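You operate a simulated robot arm through the tools that you are given. There is no shell and no other tool. Be economical: measure what you need, move in short steps, check, and stop when the job is done.

Carry out the task below with a simulated robot arm. There is one attempt and no reset: what you move stays moved.

TASK
Put the L red bung from the table top on top of the mixing board there and the S red bung on top of the rubber wheel.
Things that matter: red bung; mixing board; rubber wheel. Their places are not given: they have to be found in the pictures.

It is judged by the outcome, as a careful person would: the job done as asked, and still so three seconds after it is handed in. It fails if anything else is knocked over, pushed out of place, dropped, spilled or broken.

THE ROBOT
A 6-joint arm with a two-finger parallel gripper, fixed in place. Base frame: the origin is at the foot of the arm, x ahead of it, y to its left, z up; the work surface is at about z = 0. Lengths are in cm, angles in degrees, forces in N, time in s.
With the tool pointing down near the work surface it reaches from about 18 to 46 cm from the base axis. Its first joint turns from -70.0 to 70.0 degrees. Payload 1.9 kg.
Tool frame: the origin (TCP) lies between the finger pads and is the grasp point; the fingertips stand 2.3 cm ahead of it; z points along the fingers, y is the line along which they close. The gripper opens to 9.4 cm. The fingers are 3.8 cm wide and 1 cm thick; the gripper's body (5.4 by 9.6 cm) begins 3.9 cm behind the TCP.
Orientation is that of the tool frame in the base frame, as a unit quaternion [w, x, y, z]. With the fingers straight down and closing along the base's y, the tool's x points along the base's -x, its y along +y and its z along -z.

THE INTERFACE
- The arm moves only by the tool nudge_tool. Its argument "steps" is a list of rows, each a list of 2 entries, a list of its own where there are three numbers: the shift along the base's x, y, z in units of 30 mm (1.0 is 30 mm), then the turn, a rotation vector about the base's x, y, z in units of 4 degrees (1.0 is 4 degrees). In form: [[[tx, ty, tz], [rx, ry, rz]], ...]. A call has 1 to 10 rows; each row shifts and turns the commanded pose from where the row before left it. "jaw" is the opening, from 0 (shut) to 1 (fully open), set as the call begins (left out, the last holds). A call with a number of a shift or a turn outside -1 to 1 is refused whole. A row lasts 0.2 s, in which the tool goes at most 5 cm and 8.6 degrees; a call with a longer step from one row to the next is refused whole, and so is a gripper value outside its range. A pose out of reach is approached as far as the arm can. The call stops where the force on the tool passes 40 N (or 10 N more than at its start, if that is more) or the arm is blocked; 0.2 s more then pass. The fingers move at their own pace (about 10.8 cm/s each) and stop on an object; they squeeze with about 30 N. The grip force told is the motor's: it shows also when the fingers shut on nothing. Time passes only in rows, and 0.2 s behind the last, so rows that do not move let the fingers close. It gives the time, the measured TCP pose, the force on the tool (base axes), the opening and the grip force at its end, in the units of the frame above (readings bear some noise), and new pictures: "show" is both (left out), scene, wrist or none.
- Cameras (640 x 400 px; columns grow to the right, rows downward): "scene" is fixed at [5.85, 31.9, 43.33]; the picture's right is [-0.68, -0.73, 0.00], its down [-0.44, 0.41, -0.80] and it looks along [0.59, -0.54, -0.60] (base axes); focal length 214 px, centre (320, 200). "wrist" rides on the gripper at [-3.9, 0, -4.4] in the tool frame; the picture's right is [0.00, -1.00, 0.00], its down [0.97, 0.00, -0.24] and it looks along [0.24, 0.00, 0.97] (tool axes); focal length 218 px, centre (320, 200).
- probe_pixels(camera, pixels): for up to 12 pixels [column, row] of the newest picture of that camera ("zoom" is the newest enlarged one), the place [x, y, z] in the base frame of the surface seen there, good to about 0.2 cm, but the place of the scene camera against the robot may be out by one fixed shift of up to 2.5 cm in any direction. No time passes.
- enlarge(camera, box): a new picture of the part [left, top, right, bottom] of that camera's present view, enlarged. No time passes.
- close_job(): hands the job in; it is judged then, once.

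Work in short steps. Measure before you move; look again where a grasp or a placing could have gone wrong, and mend it. You have 60 turns and 120 pictures in all, the two below and enlarged ones among them. Open the gripper and draw the arm clear of the work before you hand the job in, unless the task says otherwise; then end with one line.

The tools are called as a command line: name --argument value ..., lists and objects as JSON in quotes. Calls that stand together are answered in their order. nudge_tool: Moves the arm, as the interface text tells. Its arguments: {"type":"object","properties":{"steps":{"type":"array","items":{"type":"array"}},"jaw":{"type":"number"},"show":{"type":"string","enum":["both","scene","wrist","none"]}},"required":["steps"]} The other tools are called the same way: probe_pixels (camera, pixels) gives the place of the surface under pixels of a picture; enlarge (camera, box) takes an enlarged picture of a part of a camera's view; close_job () hands the job in.

At the start:

```text
time: 0.0
position: [29.37, 2.94, 31.44]
tool_rot: [0.0, 0.0, 1.0, 0.0]
contact_force: [-0.2, 0.2, 0.7]
gripper_width: 9.4
grip_force: 0.0
```

scene: 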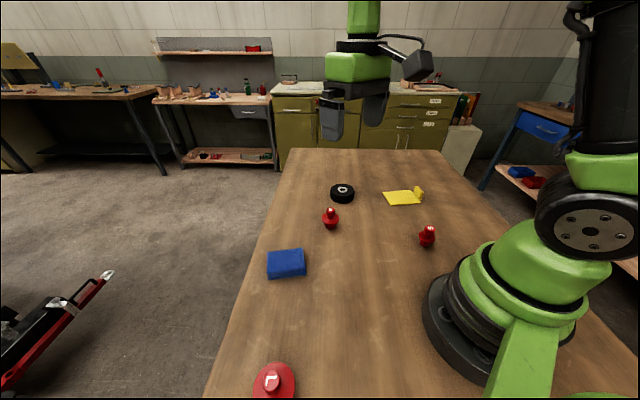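
wrist: 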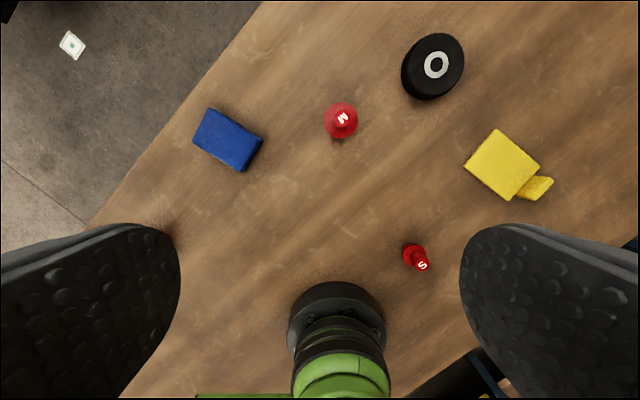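

The wrist picture shows the S bung at (415,258) and the M bung at (341,120). The large one at scene (273,380) is probably L. I'll enlarge the views and probe positions.

enlarge --camera "scene" --box '[200, 300, 360, 400]'

probe_pixels --camera "scene" --pixels '[[272, 378], [256, 392], [292, 375], [330, 212], [427, 231], [342, 188], [400, 198], [418, 191], [286, 260], [300, 350], [331, 226], [427, 242]]'

probe_pixels --camera "wrist" --pixels '[[341, 120], [420, 264], [411, 251], [436, 65], [410, 65], [464, 65], [502, 165], [496, 131], [466, 166], [506, 200], [538, 167], [536, 188]]'

enlarge --camera "wrist" --box '[380, 20, 580, 290]'

enlarge --camera "scene" --box '[310, 170, 450, 257]'

```text
4.00 times, centred on (280, 350) of scene
```

zoom: 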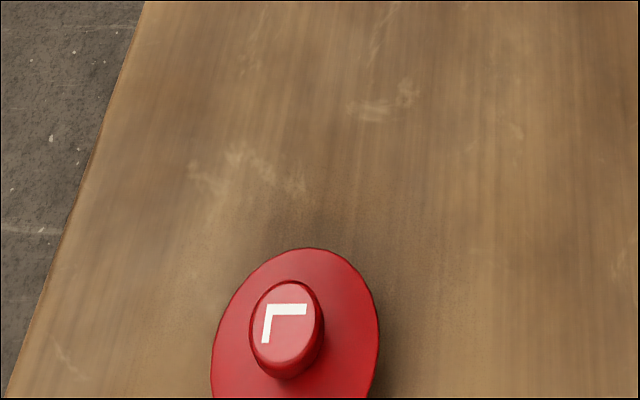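

```text
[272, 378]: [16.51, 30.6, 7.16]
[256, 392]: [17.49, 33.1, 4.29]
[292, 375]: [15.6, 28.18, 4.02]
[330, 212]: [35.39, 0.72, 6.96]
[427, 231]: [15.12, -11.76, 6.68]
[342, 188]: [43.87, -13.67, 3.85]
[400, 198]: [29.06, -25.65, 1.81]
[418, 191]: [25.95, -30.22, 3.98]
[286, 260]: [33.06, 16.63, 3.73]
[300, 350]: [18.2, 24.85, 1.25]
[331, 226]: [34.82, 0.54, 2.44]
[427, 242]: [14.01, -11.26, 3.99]
```

```text
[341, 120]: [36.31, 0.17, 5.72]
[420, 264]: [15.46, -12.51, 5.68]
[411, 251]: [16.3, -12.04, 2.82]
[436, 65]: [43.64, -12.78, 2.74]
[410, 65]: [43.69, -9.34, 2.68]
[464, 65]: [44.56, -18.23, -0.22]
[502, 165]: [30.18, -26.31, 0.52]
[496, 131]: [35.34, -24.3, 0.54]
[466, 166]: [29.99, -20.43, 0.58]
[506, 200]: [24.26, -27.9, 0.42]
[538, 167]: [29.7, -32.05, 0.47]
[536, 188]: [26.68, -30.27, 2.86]
```

```text
1.48 times, centred on (480, 155) of wrist
```

zoom: 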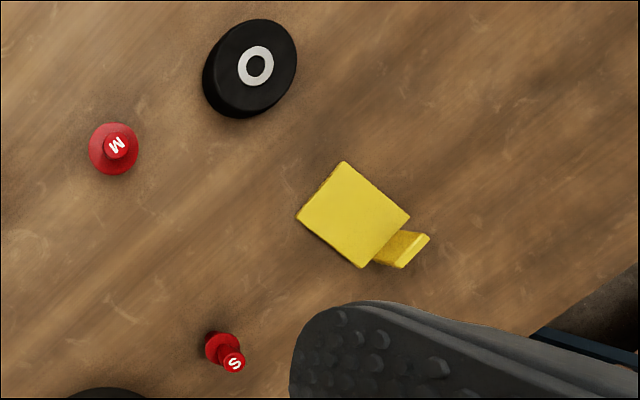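

```text
4.57 times, centred on (380, 214) of scene
```

zoom: 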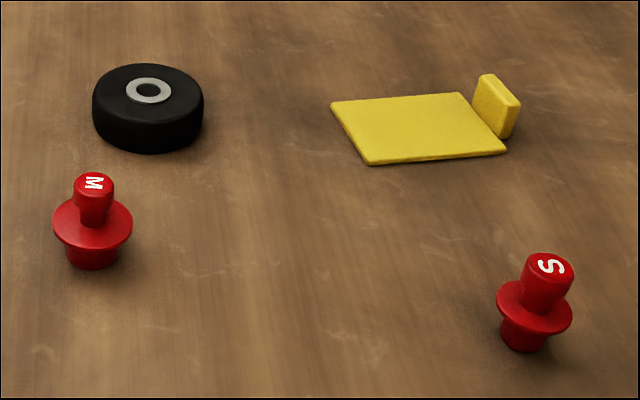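

The bung marked L is at the near edge of the scene picture. S is at about (15.5,-12.5), the yellow board at about (30,-26.3) and the wheel at about (43.6,-12.8). I'll move above S and look again.

nudge_tool --steps '[[[-0.578, -0.643, -0.643], [0, 0, 0]], [[-0.578, -0.643, -0.643], [0, 0, 0]], [[-0.578, -0.643, -0.643], [0, 0, 0]], [[-0.578, -0.643, -0.643], [0, 0, 0]], [[-0.578, -0.643, -0.643], [0, 0, 0]], [[-0.578, -0.643, -0.643], [0, 0, 0]], [[-0.578, -0.643, -0.643], [0, 0, 0]], [[-0.578, -0.643, -0.643], [0, 0, 0]], [[0, 0, 0], [0, 0, 0]]]'

```text
time: 2.0
position: [15.37, -12.59, 15.99]
tool_rot: [0.0, 0.0, 1.0, 0.001]
contact_force: [0.8, 0.1, 0.1]
gripper_width: 9.4
grip_force: 0.0
```

scene: 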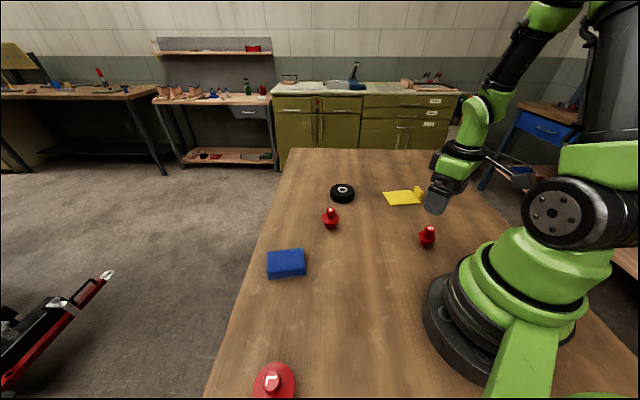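
wrist: 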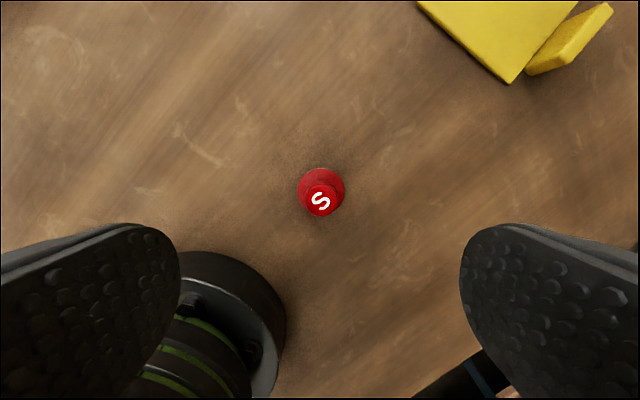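

enlarge --camera "wrist" --box '[280, 160, 360, 220]'

probe_pixels --camera "wrist" --pixels '[[320, 199], [307, 199], [335, 199], [320, 186], [320, 213], [300, 190], [343, 190], [322, 170], [320, 176]]'

```text
6.67 times, centred on (320, 190) of wrist
```

zoom: 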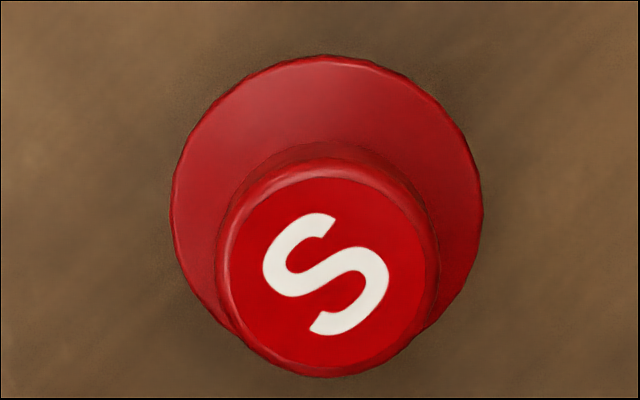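

```text
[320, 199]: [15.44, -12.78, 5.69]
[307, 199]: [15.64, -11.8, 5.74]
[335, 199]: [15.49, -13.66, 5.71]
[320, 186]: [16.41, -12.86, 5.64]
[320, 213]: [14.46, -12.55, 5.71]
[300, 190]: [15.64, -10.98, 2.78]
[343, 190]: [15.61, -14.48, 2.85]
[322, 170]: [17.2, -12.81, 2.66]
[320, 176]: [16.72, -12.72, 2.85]
```

The S knob is centred at about (15.45,-12.7). Its top is at 5.7, its flange is at 2.8, and it is about 2 cm across. I'll descend to TCP z≈5.4 with the jaw half open.

nudge_tool --steps '[[[0.03, -0.03, 0], [0, 0, 0]], [[0, 0, -0.883], [0, 0, 0]], [[0, 0, -0.883], [0, 0, 0]], [[0, 0, -0.883], [0, 0, 0]], [[0, 0, -0.44], [0, 0, 0]], [[0, 0, -0.44], [0, 0, 0]]]' --jaw 0.55

nudge_tool --steps '[[[0, 0, 0], [0, 0, 0]], [[0, 0, 0], [0, 0, 0]], [[0, 0, 0], [0, 0, 0]]]' --jaw 0

```text
time: 3.4
position: [15.58, -12.61, 5.41]
tool_rot: [0.0, 0.001, 1.0, 0.001]
contact_force: [0.2, -0.1, 1.2]
gripper_width: 5.18
grip_force: 0.0
```

scene: 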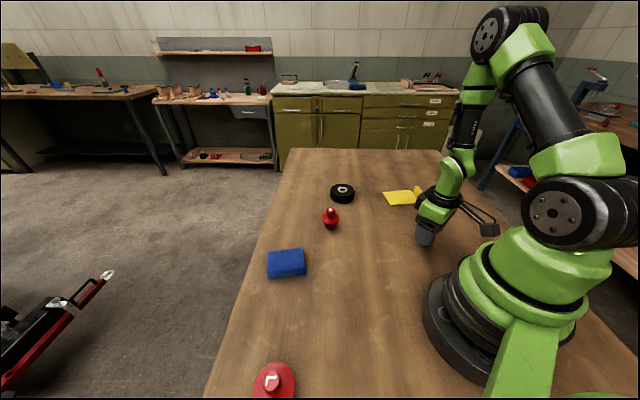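
wrist: 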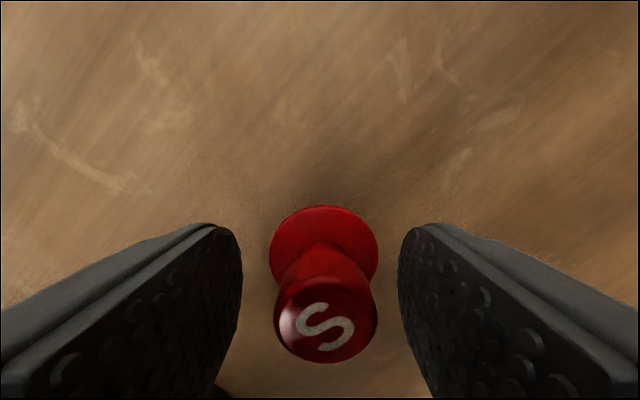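

```text
time: 4.2
position: [15.5, -12.58, 5.44]
tool_rot: [0.0, 0.0, 1.0, 0.0]
contact_force: [-0.1, -0.4, 0.4]
gripper_width: 2.2
grip_force: 29.9
```

scene: 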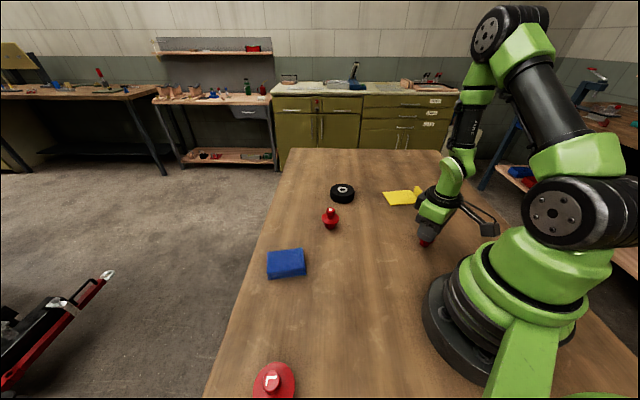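
wrist: 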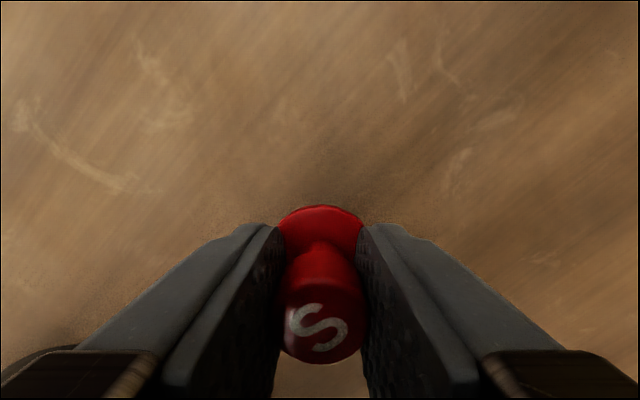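

The grip is firm at 2.2 cm opening. I'll lift to z≈15 and move towards the wheel, then measure it from closer.

nudge_tool --steps '[[[0, 0, 0.8], [0, 0, 0]], [[0, 0, 0.8], [0, 0, 0]], [[0, 0, 0.8], [0, 0, 0]], [[0, 0, 0.8], [0, 0, 0]]]' --show "wrist"

nudge_tool --steps '[[[0.93, 0, 0], [0, 0, 0]], [[0.93, 0, 0], [0, 0, 0]], [[0.93, 0, 0], [0, 0, 0]], [[0.93, 0, 0], [0, 0, 0]], [[0.93, 0, 0], [0, 0, 0]], [[0.93, 0, 0], [0, 0, 0]], [[0.93, 0, 0], [0, 0, 0]], [[0.93, 0, 0], [0, 0, 0]], [[0, 0, 0], [0, 0, 0]]]'

```text
time: 5.2
position: [15.69, -12.53, 15.05]
tool_rot: [0.001, 0.0, 1.0, 0.0]
contact_force: [0.4, 0.2, 0.0]
gripper_width: 2.16
grip_force: 30.2
```

wrist: 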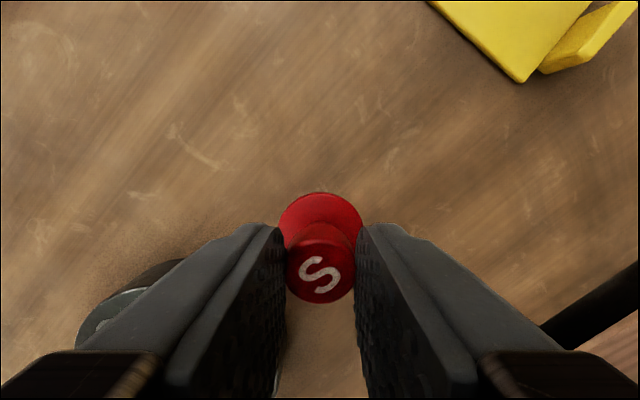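

```text
time: 7.2
position: [37.93, -12.4, 14.9]
tool_rot: [0.0, 0.0, 1.0, 0.0]
contact_force: [0.3, 0.8, -0.3]
gripper_width: 2.18
grip_force: 30.0
```

scene: 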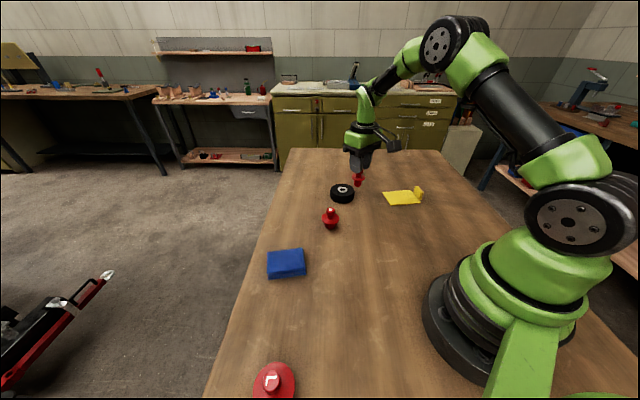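
wrist: 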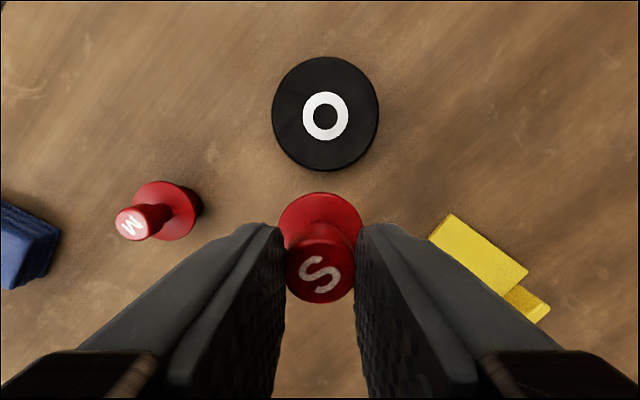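

probe_pixels --camera "wrist" --pixels '[[325, 117], [309, 117], [341, 117], [325, 101], [325, 133], [290, 117], [362, 117], [325, 85], [325, 155], [275, 117], [325, 65]]'

enlarge --camera "wrist" --box '[260, 50, 400, 180]'

```text
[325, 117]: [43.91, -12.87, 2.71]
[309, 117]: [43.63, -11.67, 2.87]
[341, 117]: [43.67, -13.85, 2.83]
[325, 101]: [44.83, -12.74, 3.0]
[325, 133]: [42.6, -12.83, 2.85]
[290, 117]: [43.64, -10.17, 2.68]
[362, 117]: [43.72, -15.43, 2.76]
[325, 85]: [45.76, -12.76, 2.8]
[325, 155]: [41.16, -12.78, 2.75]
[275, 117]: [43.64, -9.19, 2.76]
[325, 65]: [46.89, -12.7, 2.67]
```

```text
3.08 times, centred on (330, 115) of wrist
```

zoom: 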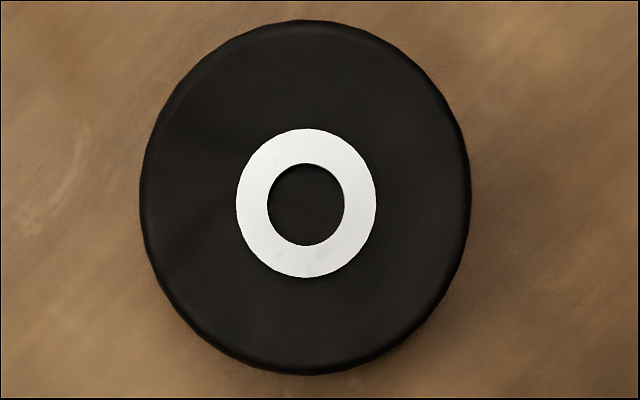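

The wheel centre is (43.7,-12.78) with its top at about 2.85. I'll move over it, then lower to z≈9 and check.

nudge_tool --steps '[[[0.64, -0.043, 0], [0, 0, 0]], [[0.64, -0.043, 0], [0, 0, 0]], [[0.64, -0.043, 0], [0, 0, 0]], [[0, 0, -0.65], [0, 0, 0]], [[0, 0, -0.65], [0, 0, 0]], [[0, 0, -0.6], [0, 0, 0]], [[0, 0, 0], [0, 0, 0]]]'

```text
time: 8.8
position: [43.68, -13.06, 9.5]
tool_rot: [0.003, 0.001, 1.0, 0.0]
contact_force: [5.4, 2.3, 27.1]
gripper_width: 2.19
grip_force: 29.8
```

scene: 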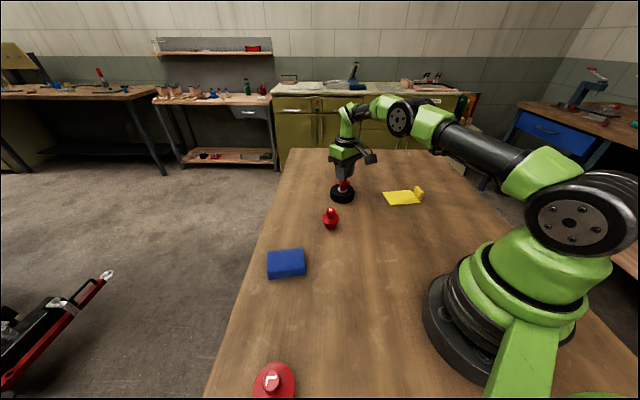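
wrist: 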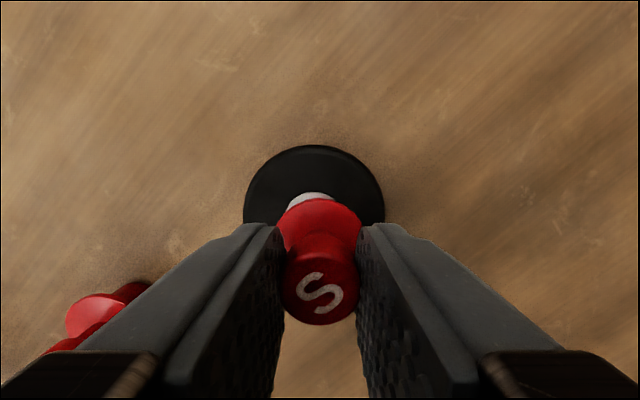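

There is contact at z 9.5, with 27 N upward, so the bung must have slid down a little in the grip when lifted. I'll check its alignment.

enlarge --camera "wrist" --box '[230, 130, 410, 340]'

enlarge --camera "scene" --box '[310, 150, 380, 210]'

probe_pixels --camera "wrist" --pixels '[[320, 280], [320, 300], [318, 212], [315, 196], [313, 147], [245, 200], [384, 200]]'

```text
1.90 times, centred on (320, 235) of wrist
```

zoom: 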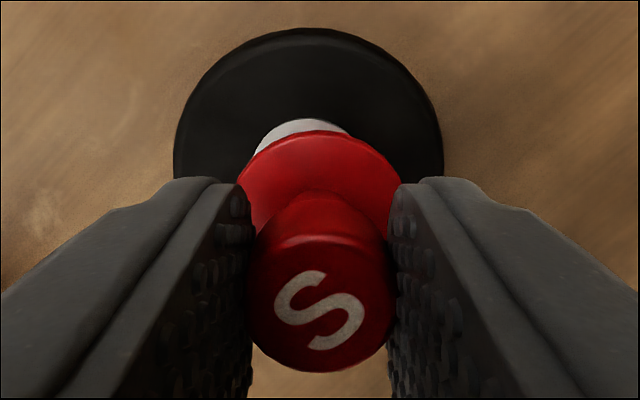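

```text
6.67 times, centred on (345, 180) of scene
```

zoom: 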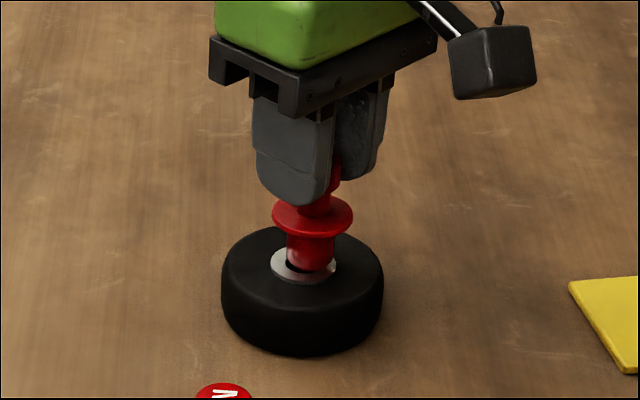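

```text
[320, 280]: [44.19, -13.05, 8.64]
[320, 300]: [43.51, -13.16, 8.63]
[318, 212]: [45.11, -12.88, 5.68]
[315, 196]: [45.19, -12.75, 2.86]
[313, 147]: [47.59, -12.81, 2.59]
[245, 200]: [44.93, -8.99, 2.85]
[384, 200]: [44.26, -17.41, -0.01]
```

The bung's base is on the hub ring but about 0.3 cm off in y, and the arm is pressing. I'll lift a little, read the pose and recentre.

nudge_tool --steps '[[[0, 0, 0.25], [0, 0, 0]], [[0, 0, 0], [0, 0, 0]]]'

enlarge --camera "scene" --box '[310, 150, 380, 210]'

probe_pixels --camera "wrist" --pixels '[[320, 280], [320, 300], [318, 212], [290, 285], [350, 285]]'

```text
time: 9.4
position: [43.53, -13.04, 10.04]
tool_rot: [-0.001, 0.0, 1.0, 0.001]
contact_force: [-0.4, 0.1, 0.3]
gripper_width: 2.18
grip_force: 29.7
```

scene: 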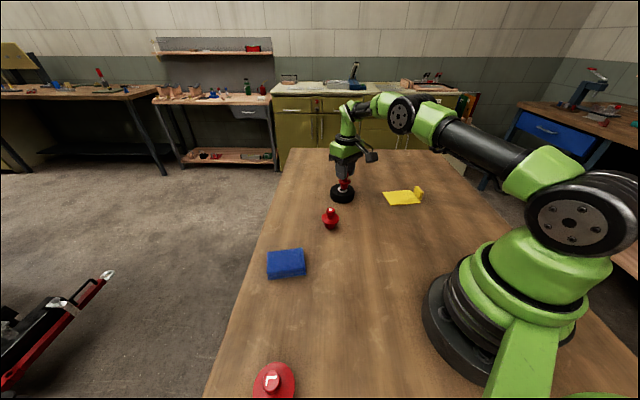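
wrist: 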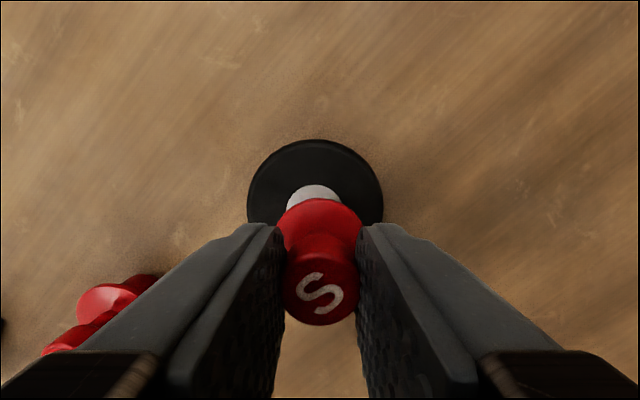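

```text
6.67 times, centred on (345, 180) of scene
```

zoom: 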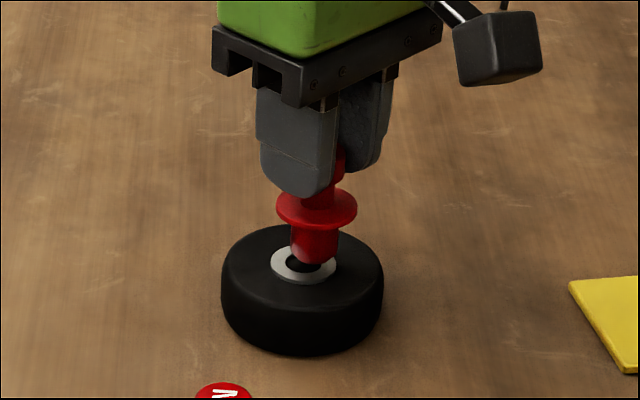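

```text
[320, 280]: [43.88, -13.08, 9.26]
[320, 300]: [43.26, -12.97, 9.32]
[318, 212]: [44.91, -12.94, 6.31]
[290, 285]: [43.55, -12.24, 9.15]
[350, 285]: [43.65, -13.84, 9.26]
```

The wheel is clear and has not moved. I'll shift +0.15 in x and +0.25 in y, then lower 0.6 and release.

nudge_tool --steps '[[[0.05, 0.087, 0], [0, 0, 0]], [[0, 0, 0], [0, 0, 0]], [[0, 0, -0.19], [0, 0, 0]], [[0, 0, 0], [0, 0, 0]]]'

enlarge --camera "scene" --box '[310, 150, 380, 210]'

```text
time: 10.4
position: [43.97, -12.71, 9.59]
tool_rot: [0.002, 0.0, 1.0, 0.0]
contact_force: [-6.8, 2.8, 21.0]
gripper_width: 2.19
grip_force: 30.1
```

scene: 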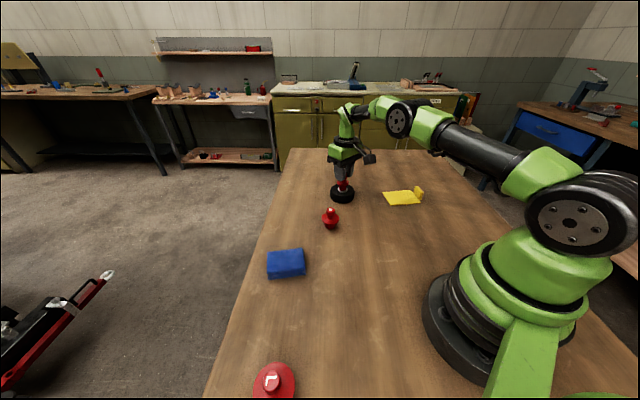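
wrist: 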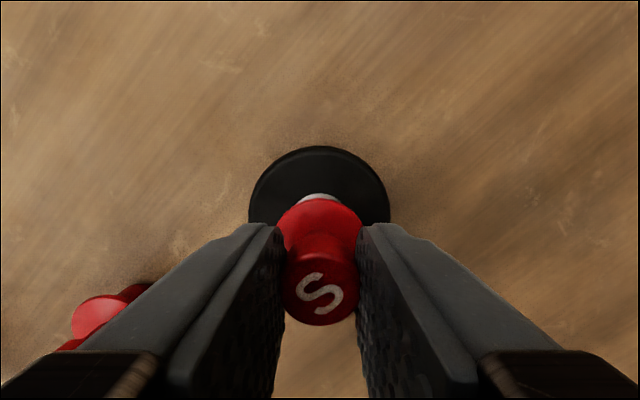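

```text
6.67 times, centred on (345, 180) of scene
```

zoom: 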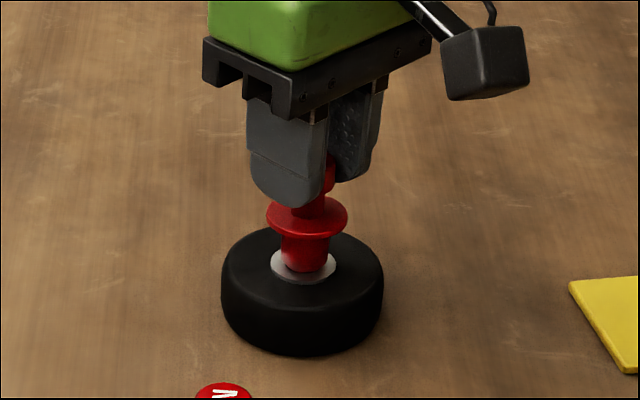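

The base is centred on the ring. I'll ease up 0.1 cm to unload, open the jaw and look.

nudge_tool --steps '[[[0, 0, 0.04], [0, 0, 0]], [[0, 0, 0], [0, 0, 0]]]' --show "none"

nudge_tool --steps '[[[0, 0, 0], [0, 0, 0]], [[0, 0, 0], [0, 0, 0]]]' --jaw 0.5

```text
time: 11.0
position: [43.79, -12.68, 9.38]
tool_rot: [0.002, 0.0, 1.0, 0.0]
contact_force: [6.7, -1.2, 11.6]
gripper_width: 2.21
grip_force: 29.7
```

```text
time: 11.6
position: [43.78, -12.75, 9.48]
tool_rot: [0.001, 0.0, 1.0, 0.0]
contact_force: [0.2, 0.3, -0.1]
gripper_width: 4.71
grip_force: 0.0
```

scene: 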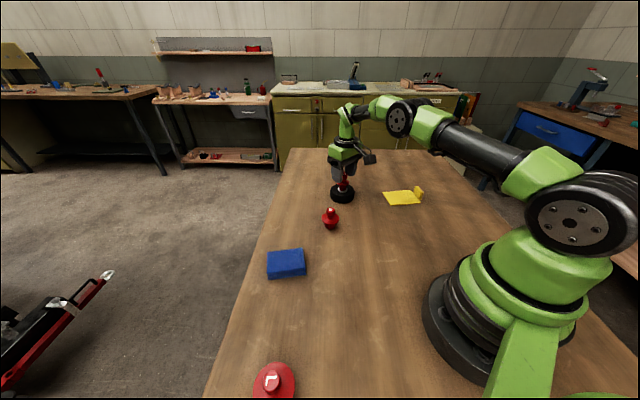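
wrist: 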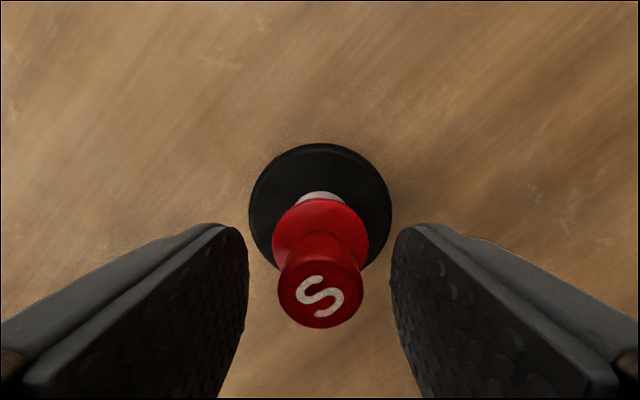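

S is standing upright on the wheel. I'll go straight up and then swing over towards L.

nudge_tool --steps '[[[0, 0, 0.5], [0, 0, 0]], [[0, 0, 1], [0, 0, 0]], [[0, 0, 1], [0, 0, 0]], [[0, 0, 1], [0, 0, 0]], [[0, 0, 0.5], [0, 0, 0]], [[-0.5, 0.9, 0], [0, 0, 0]], [[-0.5, 0.9, 0], [0, 0, 0]], [[-0.5, 0.9, 0], [0, 0, 0]], [[-0.5, 0.9, 0], [0, 0, 0]], [[-0.5, 0.9, 0], [0, 0, 0]]]' --jaw 0.9 --show "wrist"

nudge_tool --steps '[[[-0.6, 0.95, 0], [0, 0, 0]], [[-0.6, 0.95, 0], [0, 0, 0]], [[-0.6, 0.95, 0], [0, 0, 0]], [[-0.6, 0.95, 0], [0, 0, 0]], [[-0.6, 0.95, 0], [0, 0, 0]], [[-0.6, 0.95, 0], [0, 0, 0]], [[-0.6, 0.95, 0], [0, 0, 0]], [[-0.6, 0.95, 0], [0, 0, 0]], [[-0.6, 0.95, 0], [0, 0, 0]], [[0, 0, 0], [0, 0, 0]]]'

```text
time: 13.8
position: [44.27, -5.35, 22.74]
tool_rot: [-0.001, -0.001, 1.0, 0.0]
contact_force: [-0.1, 0.0, -0.2]
gripper_width: 8.48
grip_force: 0.0
out of reach, approached as far as the arm can: row 4, 5, 6, 7, 8, 9, 10
```

wrist: 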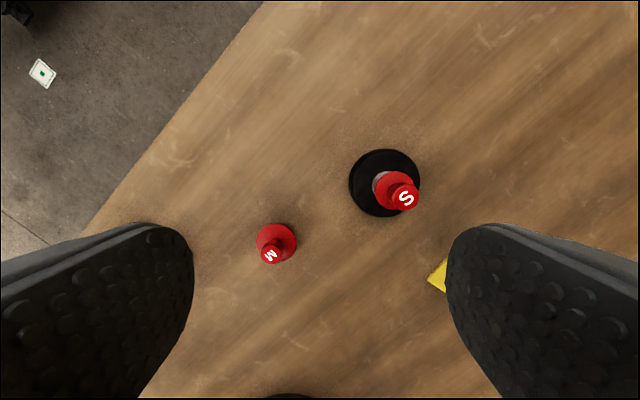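

```text
time: 16.0
position: [42.58, 10.57, 25.11]
tool_rot: [-0.001, -0.001, 1.0, 0.0]
contact_force: [-0.2, 0.3, 0.2]
gripper_width: 8.49
grip_force: 0.0
out of reach, approached as far as the arm can: row 1, 2, 3, 4, 5, 6, 7, 8, 9
```

scene: 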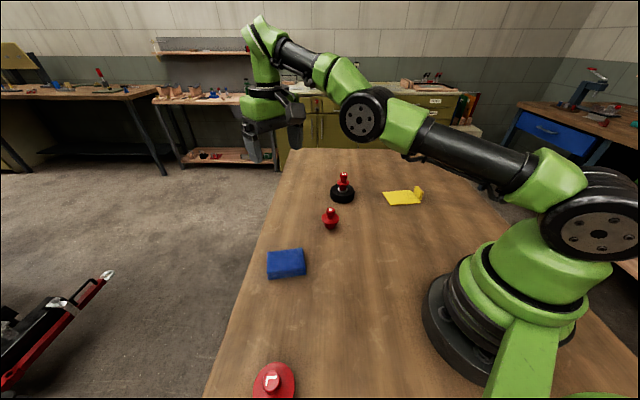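
wrist: 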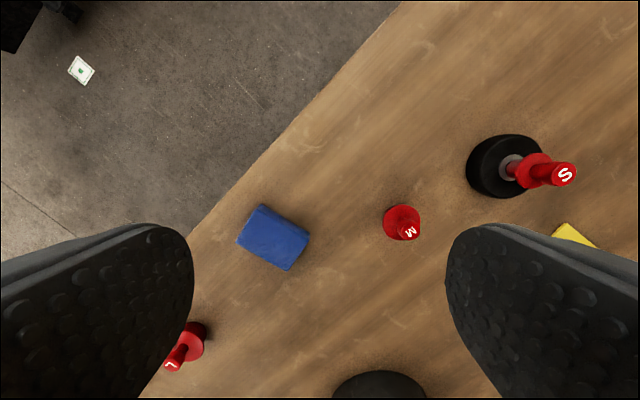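

S still stands on the wheel. Some rows ran out of reach, so I'm at (42.6,10.6,25.1). I'll come inward and across to L.

nudge_tool --steps '[[[-1, 0, -0.3], [0, 0, 0]], [[-1, 0.3, -0.3], [0, 0, 0]], [[-1, 0.6, -0.2], [0, 0, 0]], [[-0.95, 0.75, -0.2], [0, 0, 0]], [[-0.95, 0.75, -0.2], [0, 0, 0]], [[-0.95, 0.75, -0.2], [0, 0, 0]], [[-0.95, 0.75, -0.2], [0, 0, 0]], [[-0.8, 0.75, 0], [0, 0, 0]], [[0, 0, 0], [0, 0, 0]]]'

```text
time: 18.0
position: [39.99, 17.82, 25.51]
tool_rot: [0.0, 0.0, 1.0, 0.0]
contact_force: [-1.0, 0.0, 0.4]
gripper_width: 8.49
grip_force: 0.1
out of reach, approached as far as the arm can: row 1, 2, 3, 4, 5, 6, 7, 8
```

scene: 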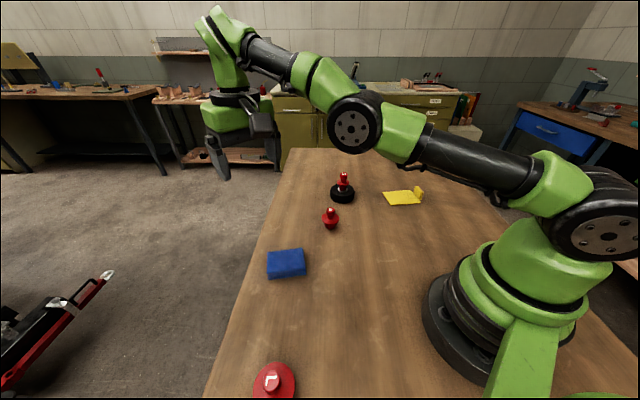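
wrist: 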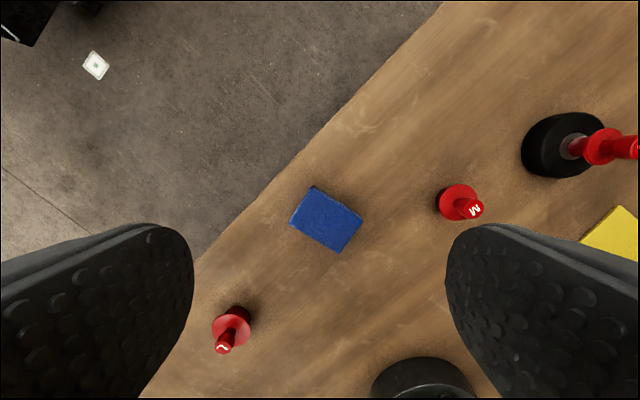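

The arm is lagging the commands. I'll wait a few still rows to see where it settles.

nudge_tool --steps '[[[0, 0, 0], [0, 0, 0]], [[0, 0, 0], [0, 0, 0]], [[0, 0, 0], [0, 0, 0]], [[0, 0, 0], [0, 0, 0]]]' --show "none"

nudge_tool --steps '[[[0, 0, -0.7], [0, 0, 0]], [[0, 0, -0.7], [0, 0, 0]]]' --show "none"

```text
time: 19.0
position: [39.89, 17.8, 25.52]
tool_rot: [0.0, 0.0, 1.0, 0.0]
contact_force: [-1.1, 0.5, -0.5]
gripper_width: 8.45
grip_force: 0.0
```

```text
time: 19.6
position: [41.03, 18.05, 21.51]
tool_rot: [-0.001, 0.0, 1.0, -0.001]
contact_force: [0.1, -0.6, -0.1]
gripper_width: 8.46
grip_force: 0.1
out of reach, approached as far as the arm can: row 1, 2
```

The commanded pose slides along the stretched-arm limit. I'll go lower while pulling radially inward to bend the elbow again.

nudge_tool --steps '[[[-0.5, -0.22, -1], [0, 0, 0]], [[-0.5, -0.22, -1], [0, 0, 0]], [[-0.5, -0.22, -0.5], [0, 0, 0]], [[-0.5, -0.22, 0], [0, 0, 0]]]' --show "scene"

```text
time: 20.6
position: [41.94, 18.66, 15.65]
tool_rot: [0.001, 0.0, 1.0, 0.0]
contact_force: [-0.7, -0.4, 0.5]
gripper_width: 8.45
grip_force: 0.0
out of reach, approached as far as the arm can: row 1, 2, 3, 4
```

scene: 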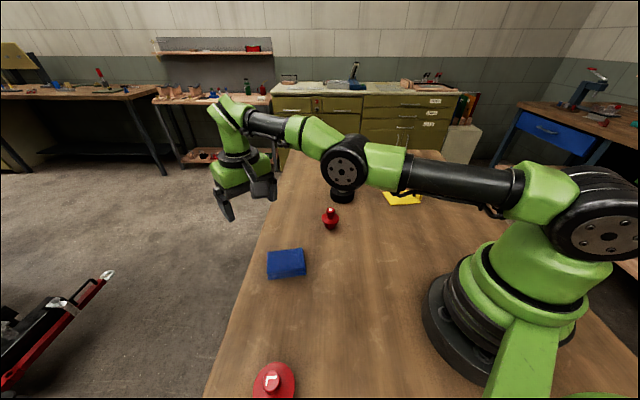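

The reach sphere shows that the elbow is fully straight, which is a singular pose. Tilting the fingers inward while pulling in should bend it again.

nudge_tool --steps '[[[-0.6, -0.27, 0], [-0.4, 0.9, 0]], [[-0.6, -0.27, 0], [-0.4, 0.9, 0]], [[-0.6, -0.27, 0], [-0.4, 0.9, 0]], [[-0.6, -0.27, 0], [-0.4, 0.9, 0]]]' --show "scene"

```text
time: 21.6
position: [38.35, 16.98, 15.93]
tool_rot: [-0.111, -0.001, 0.993, -0.048]
contact_force: [0.3, -1.0, -0.2]
gripper_width: 8.46
grip_force: 0.0
out of reach, approached as far as the arm can: row 1, 2, 3, 4
```

scene: 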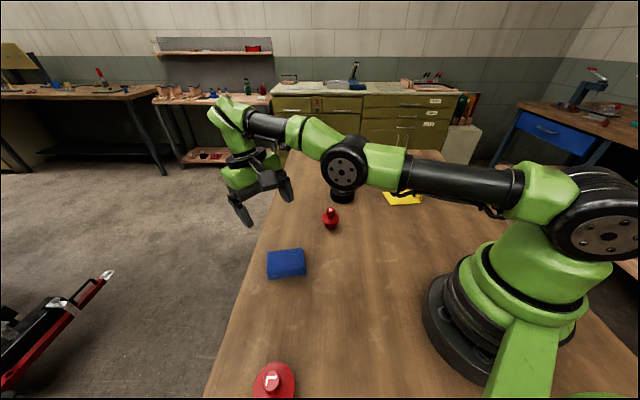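

The wrist stayed put and only the tool tilted. I'll try the opposite rotation while still pulling inward and down.

nudge_tool --steps '[[[-0.6, -0.27, -0.3], [0.4, -0.9, 0]], [[-0.6, -0.27, -0.3], [0.4, -0.9, 0]], [[-0.6, -0.27, 0], [0.4, -0.9, 0]]]' --show "scene"

```text
time: 22.4
position: [38.33, 17.03, 16.1]
tool_rot: [-0.11, -0.001, 0.993, -0.05]
contact_force: [0.5, -0.1, -0.2]
gripper_width: 8.47
grip_force: 0.1
out of reach, approached as far as the arm can: row 1, 2, 3
```

scene: 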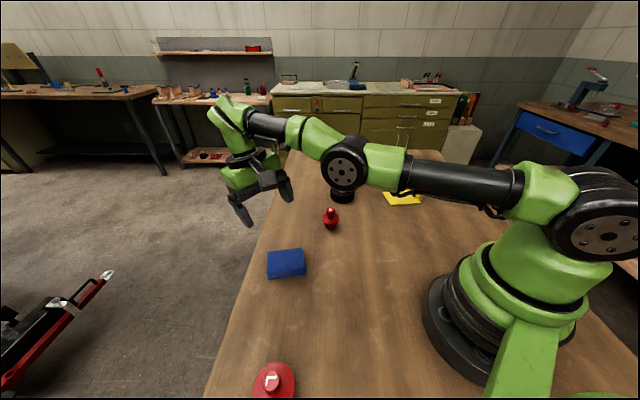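

No motion at all that time. I'll rotate back nearly about the wrist, with a slightly smaller outward shift, so that the solver bends the elbow.

nudge_tool --steps '[[[0.25, 0.11, 0], [0.4, -0.9, 0]], [[0.25, 0.11, 0], [0.4, -0.9, 0]], [[0.25, 0.11, 0], [0.4, -0.9, 0]]]' --show "none"

```text
time: 23.2
position: [41.31, 18.53, 16.23]
tool_rot: [-0.016, -0.001, 1.0, -0.007]
contact_force: [0.6, 0.1, 0.3]
gripper_width: 8.48
grip_force: 0.1
out of reach, approached as far as the arm can: row 2, 3
```

Row 1 was reached. I'll repeat with outward tilt in single small steps, each with a small inward deficit.

nudge_tool --steps '[[[0.3, 0.13, 0], [0.4, -0.9, 0]], [[-0.05, -0.02, 0], [0, 0, 0]], [[-0.2, -0.09, 0], [0, 0, 0]]]' --show "none"

```text
time: 24.0
position: [42.26, 18.77, 16.31]
tool_rot: [0.015, 0.0, 1.0, 0.007]
contact_force: [0.5, 0.5, -0.5]
gripper_width: 8.48
grip_force: 0.1
out of reach, approached as far as the arm can: row 3
```

Small inward steps work, while large ones fail. I'll use a chain of small inward steps.

nudge_tool --steps '[[[-0.04, -0.018, 0], [0, 0, 0]], [[-0.04, -0.018, 0], [0, 0, 0]], [[-0.05, -0.02, 0], [0, 0, 0]], [[-0.05, -0.02, 0], [0, 0, 0]], [[-0.06, -0.025, 0], [0, 0, 0]], [[-0.06, -0.025, 0], [0, 0, 0]], [[-0.08, -0.035, 0], [0, 0, 0]], [[-0.1, -0.04, 0], [0, 0, 0]], [[-0.1, -0.04, 0], [0, 0, 0]], [[-0.15, -0.06, 0], [0, 0, 0]]]' --show "none"

```text
time: 26.2
position: [42.33, 18.84, 16.27]
tool_rot: [0.015, 0.0, 1.0, 0.006]
contact_force: [-1.2, -0.5, 0.6]
gripper_width: 8.48
grip_force: 0.0
out of reach, approached as far as the arm can: row 2, 4, 6, 8, 9, 10
```

Still stuck at the limit. I'll try upward moves with an inward chord, and matched inward tilting.

nudge_tool --steps '[[[-0.2, -0.09, 1], [0, 0, 0]], [[-0.25, -0.11, 1], [0, 0, 0]], [[-0.3, -0.13, 1], [0, 0, 0]]]' --show "none"

nudge_tool --steps '[[[-0.4, -0.18, 0], [-0.4, 0.9, 0]], [[-0.4, -0.18, 0], [-0.4, 0.9, 0]], [[-0.4, -0.18, 0], [-0.4, 0.9, 0]]]' --show "scene"

```text
time: 27.0
position: [40.62, 17.87, 25.31]
tool_rot: [0.015, 0.0, 1.0, 0.006]
contact_force: [0.2, 0.5, 0.5]
gripper_width: 8.47
grip_force: 0.1
out of reach, approached as far as the arm can: row 2
```

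```text
time: 27.8
position: [37.6, 17.02, 25.24]
tool_rot: [-0.078, 0.0, 0.996, -0.032]
contact_force: [-0.1, 0.3, -0.6]
gripper_width: 8.45
grip_force: 0.0
out of reach, approached as far as the arm can: row 2, 3
```

scene: 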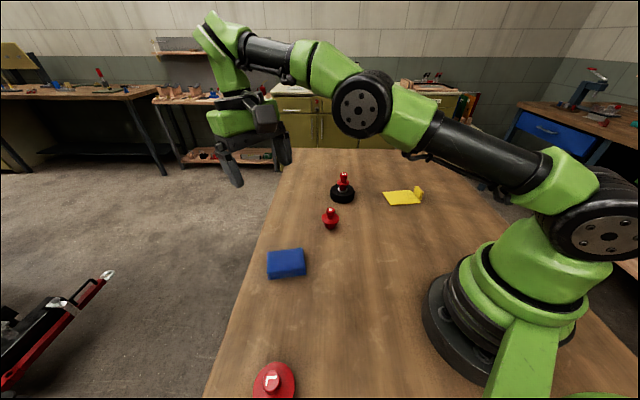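

The elbow sits at an exact singularity, and the resolved-rate bend builds up only through inward tilt. I'll tilt the tool inward through many matched rows about the wrist, high above the table, so the bend accumulates.

nudge_tool --steps '[[[-0.375, -0.17, 0.08], [-0.45, 1.0, 0]], [[-0.369, -0.167, 0.11], [-0.45, 1.0, 0]], [[-0.36, -0.163, 0.14], [-0.45, 1.0, 0]], [[-0.349, -0.158, 0.17], [-0.45, 1.0, 0]], [[-0.336, -0.152, 0.197], [-0.45, 1.0, 0]], [[-0.322, -0.145, 0.223], [-0.45, 1.0, 0]], [[-0.305, -0.138, 0.25], [-0.45, 1.0, 0]], [[-0.287, -0.13, 0.273], [-0.45, 1.0, 0]]]' --show "scene"

```text
time: 29.6
position: [26.64, 12.01, 27.58]
tool_rot: [-0.35, 0.001, 0.924, -0.156]
contact_force: [-0.2, -0.2, 0.0]
gripper_width: 8.47
grip_force: 0.1
out of reach, approached as far as the arm can: row 4, 5, 6, 7, 8
```

scene: 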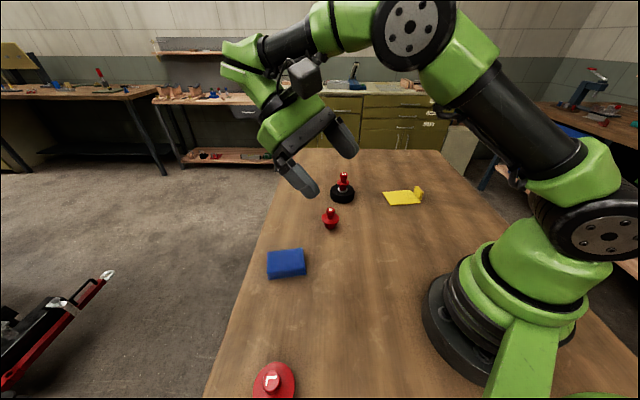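

The elbow is clearly bent now, with the tool tilted about 45° inward. I'll pull inward first, then rotate upright.

nudge_tool --steps '[[[-0.3, -0.14, 0], [0, 0, 0]], [[-0.3, -0.14, 0], [0, 0, 0]], [[-0.3, -0.14, 0], [0, 0, 0]]]' --show "none"

```text
time: 30.4
position: [23.89, 10.47, 27.53]
tool_rot: [-0.348, 0.001, 0.924, -0.156]
contact_force: [-0.4, 0.3, 0.7]
gripper_width: 8.49
grip_force: 0.1
```

All rows were reached. I'll rotate upright while moving to about (21,24,21) near L.

nudge_tool --steps '[[[-0.088, 0.3, 0], [0.418, -0.932, 0]], [[-0.088, 0.3, 0], [0.418, -0.932, 0]], [[-0.088, 0.41, 0], [0.418, -0.932, 0]], [[-0.088, 0.41, 0], [0.418, -0.932, 0]], [[-0.088, 0.41, -0.2], [0.418, -0.932, 0]], [[-0.088, 0.41, -0.3], [0.418, -0.932, 0]], [[-0.088, 0.41, -0.3], [0.418, -0.932, 0]], [[-0.088, 0.45, -0.4], [0.418, -0.932, 0]], [[-0.088, 0.45, -0.5], [0.418, -0.932, 0]], [[-0.088, 0.5, -0.5], [0.418, -0.932, 0]]]' --show "none"

nudge_tool --steps '[[[-0.088, 0.3, 0], [0.418, -0.932, 0]], [[0, 0, 0], [0, 0, 0]]]'

```text
time: 32.6
position: [21.33, 22.75, 20.79]
tool_rot: [-0.032, 0.0, 0.999, -0.013]
contact_force: [0.0, -0.2, 0.1]
gripper_width: 8.47
grip_force: 0.0
```

```text
time: 33.2
position: [20.97, 23.65, 20.91]
tool_rot: [-0.001, 0.001, 1.0, 0.0]
contact_force: [0.4, -0.6, -0.4]
gripper_width: 8.44
grip_force: 0.1
```

scene: 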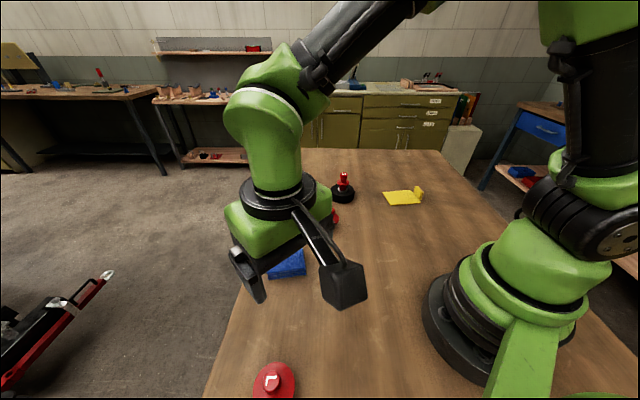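
wrist: 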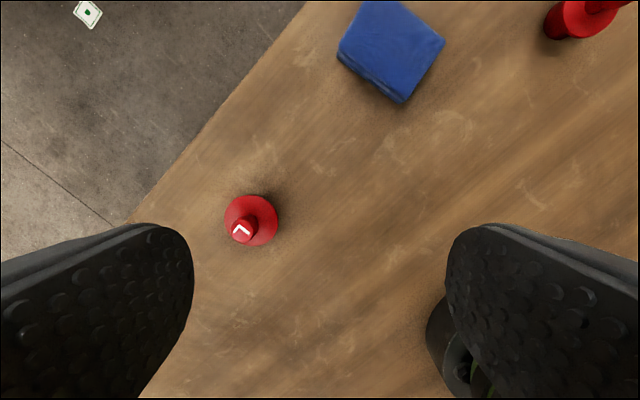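

The arm is upright again and L is visible at wrist (243,231). I'll measure L.

probe_pixels --camera "wrist" --pixels '[[243, 231], [235, 231], [250, 231], [243, 223], [243, 238], [228, 215], [274, 215], [252, 199], [150, 215], [160, 180]]'

enlarge --camera "wrist" --box '[200, 180, 300, 260]'

```text
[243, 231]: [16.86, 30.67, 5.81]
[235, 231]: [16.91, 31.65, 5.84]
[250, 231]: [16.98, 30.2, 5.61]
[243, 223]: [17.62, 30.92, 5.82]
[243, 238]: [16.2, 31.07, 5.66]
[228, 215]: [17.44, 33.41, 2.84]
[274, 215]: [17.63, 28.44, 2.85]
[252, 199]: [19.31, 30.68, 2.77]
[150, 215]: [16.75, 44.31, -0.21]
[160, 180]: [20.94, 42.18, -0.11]
```

```text
5.00 times, centred on (250, 220) of wrist
```

zoom: 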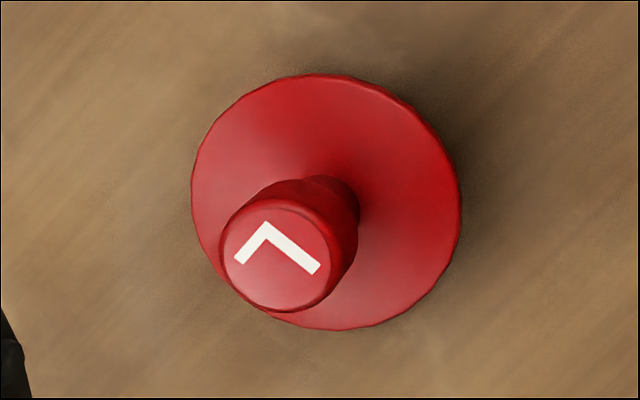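

L's knob is at about (16.9,30.85), with its top at 5.75 and a 5 cm flange. I'll go above it to z≈11.

nudge_tool --steps '[[[-0.45, 0.8, 0], [0, 0, 0]], [[-0.45, 0.8, 0], [0, 0, 0]], [[-0.45, 0.8, -0.5], [0, 0, 0]], [[0, 0, -0.8], [0, 0, 0]], [[0, 0, -0.8], [0, 0, 0]], [[0, 0, -0.8], [0, 0, 0]], [[0, 0, 0], [0, 0, 0]]]' --jaw 0.55

probe_pixels --camera "wrist" --pixels '[[320, 235], [320, 245], [320, 255], [310, 240], [330, 240]]'

```text
time: 34.8
position: [16.81, 30.86, 12.39]
tool_rot: [0.0, 0.001, 1.0, 0.0]
contact_force: [0.1, 0.5, 0.1]
gripper_width: 5.17
grip_force: 0.0
```

scene: 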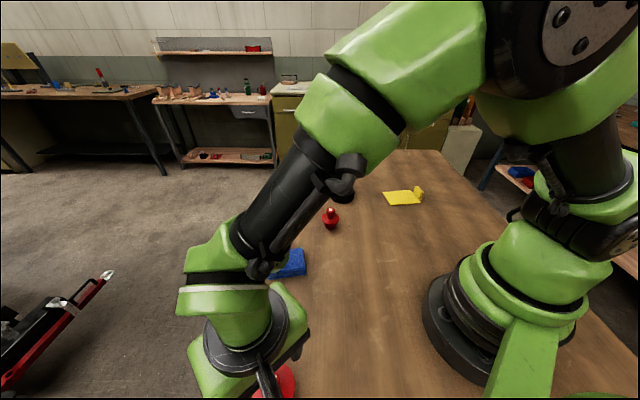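
wrist: 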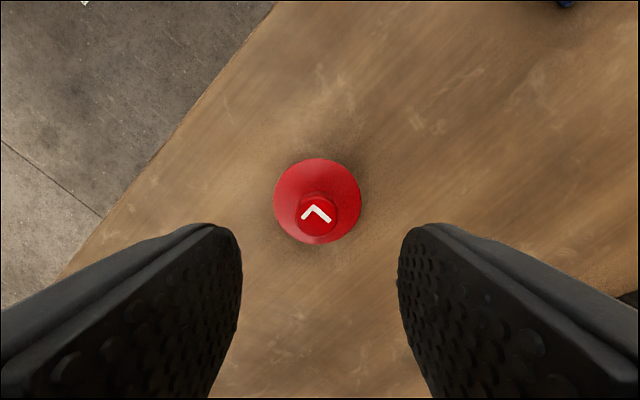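

```text
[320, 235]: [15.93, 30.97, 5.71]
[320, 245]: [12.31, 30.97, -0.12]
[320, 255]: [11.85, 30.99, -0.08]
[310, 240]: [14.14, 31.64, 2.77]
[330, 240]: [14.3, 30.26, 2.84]
```

I'll descend onto L's knob to z≈5.3 with a small y correction, then close.

nudge_tool --steps '[[[0.02, 0.05, -0.5], [0, 0, 0]], [[0, 0, -0.7], [0, 0, 0]], [[0, 0, -0.6], [0, 0, 0]], [[0, 0, -0.35], [0, 0, 0]], [[0, 0, -0.2], [0, 0, 0]], [[0, 0, 0], [0, 0, 0]]]' --show "wrist"

nudge_tool --steps '[[[0, 0, 0], [0, 0, 0]], [[0, 0, 0], [0, 0, 0]], [[0, 0, 0], [0, 0, 0]], [[0, 0, 0], [0, 0, 0]]]' --jaw 0 --show "wrist"

```text
time: 36.2
position: [16.82, 31.23, 5.31]
tool_rot: [0.0, 0.001, 1.0, 0.0]
contact_force: [-0.2, 0.9, 0.3]
gripper_width: 5.22
grip_force: 0.0
```

wrist: 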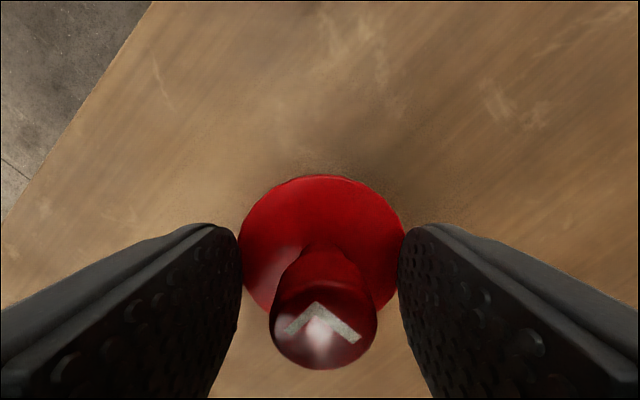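

```text
time: 37.2
position: [16.87, 31.24, 5.23]
tool_rot: [0.0, 0.001, 1.0, 0.0]
contact_force: [-0.9, 0.2, -0.1]
gripper_width: 2.24
grip_force: 30.0
```

wrist: 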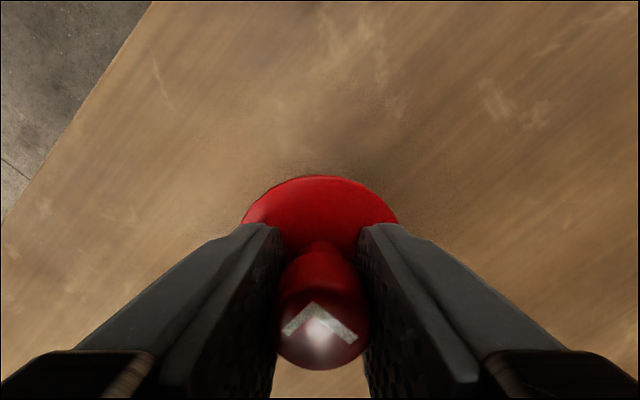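

Firm grip at 2.24 cm. I'll lift gently and check for slip.

nudge_tool --steps '[[[0, 0, 0.2], [0, 0, 0]], [[0, 0, 0.3], [0, 0, 0]], [[0, 0, 0.4], [0, 0, 0]], [[0, 0, 0.5], [0, 0, 0]], [[0, 0, 0.6], [0, 0, 0]], [[0, 0, 0.6], [0, 0, 0]], [[0, 0, 0.4], [0, 0, 0]], [[0, 0, 0.2], [0, 0, 0]]]' --show "wrist"

probe_pixels --camera "wrist" --pixels '[[320, 280], [320, 300], [320, 320], [320, 340]]'

```text
time: 39.0
position: [16.95, 31.19, 14.68]
tool_rot: [0.0, 0.0, 1.0, 0.0]
contact_force: [0.0, -0.2, -1.4]
gripper_width: 2.27
grip_force: 29.5
```

wrist: 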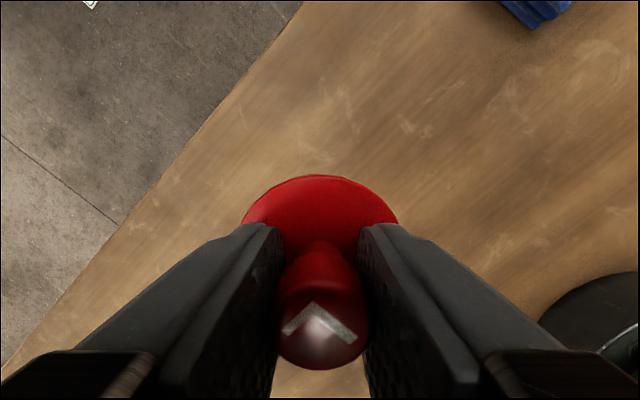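

```text
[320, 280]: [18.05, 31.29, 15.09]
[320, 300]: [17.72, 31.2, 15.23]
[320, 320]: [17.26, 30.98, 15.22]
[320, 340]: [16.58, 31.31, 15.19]
```

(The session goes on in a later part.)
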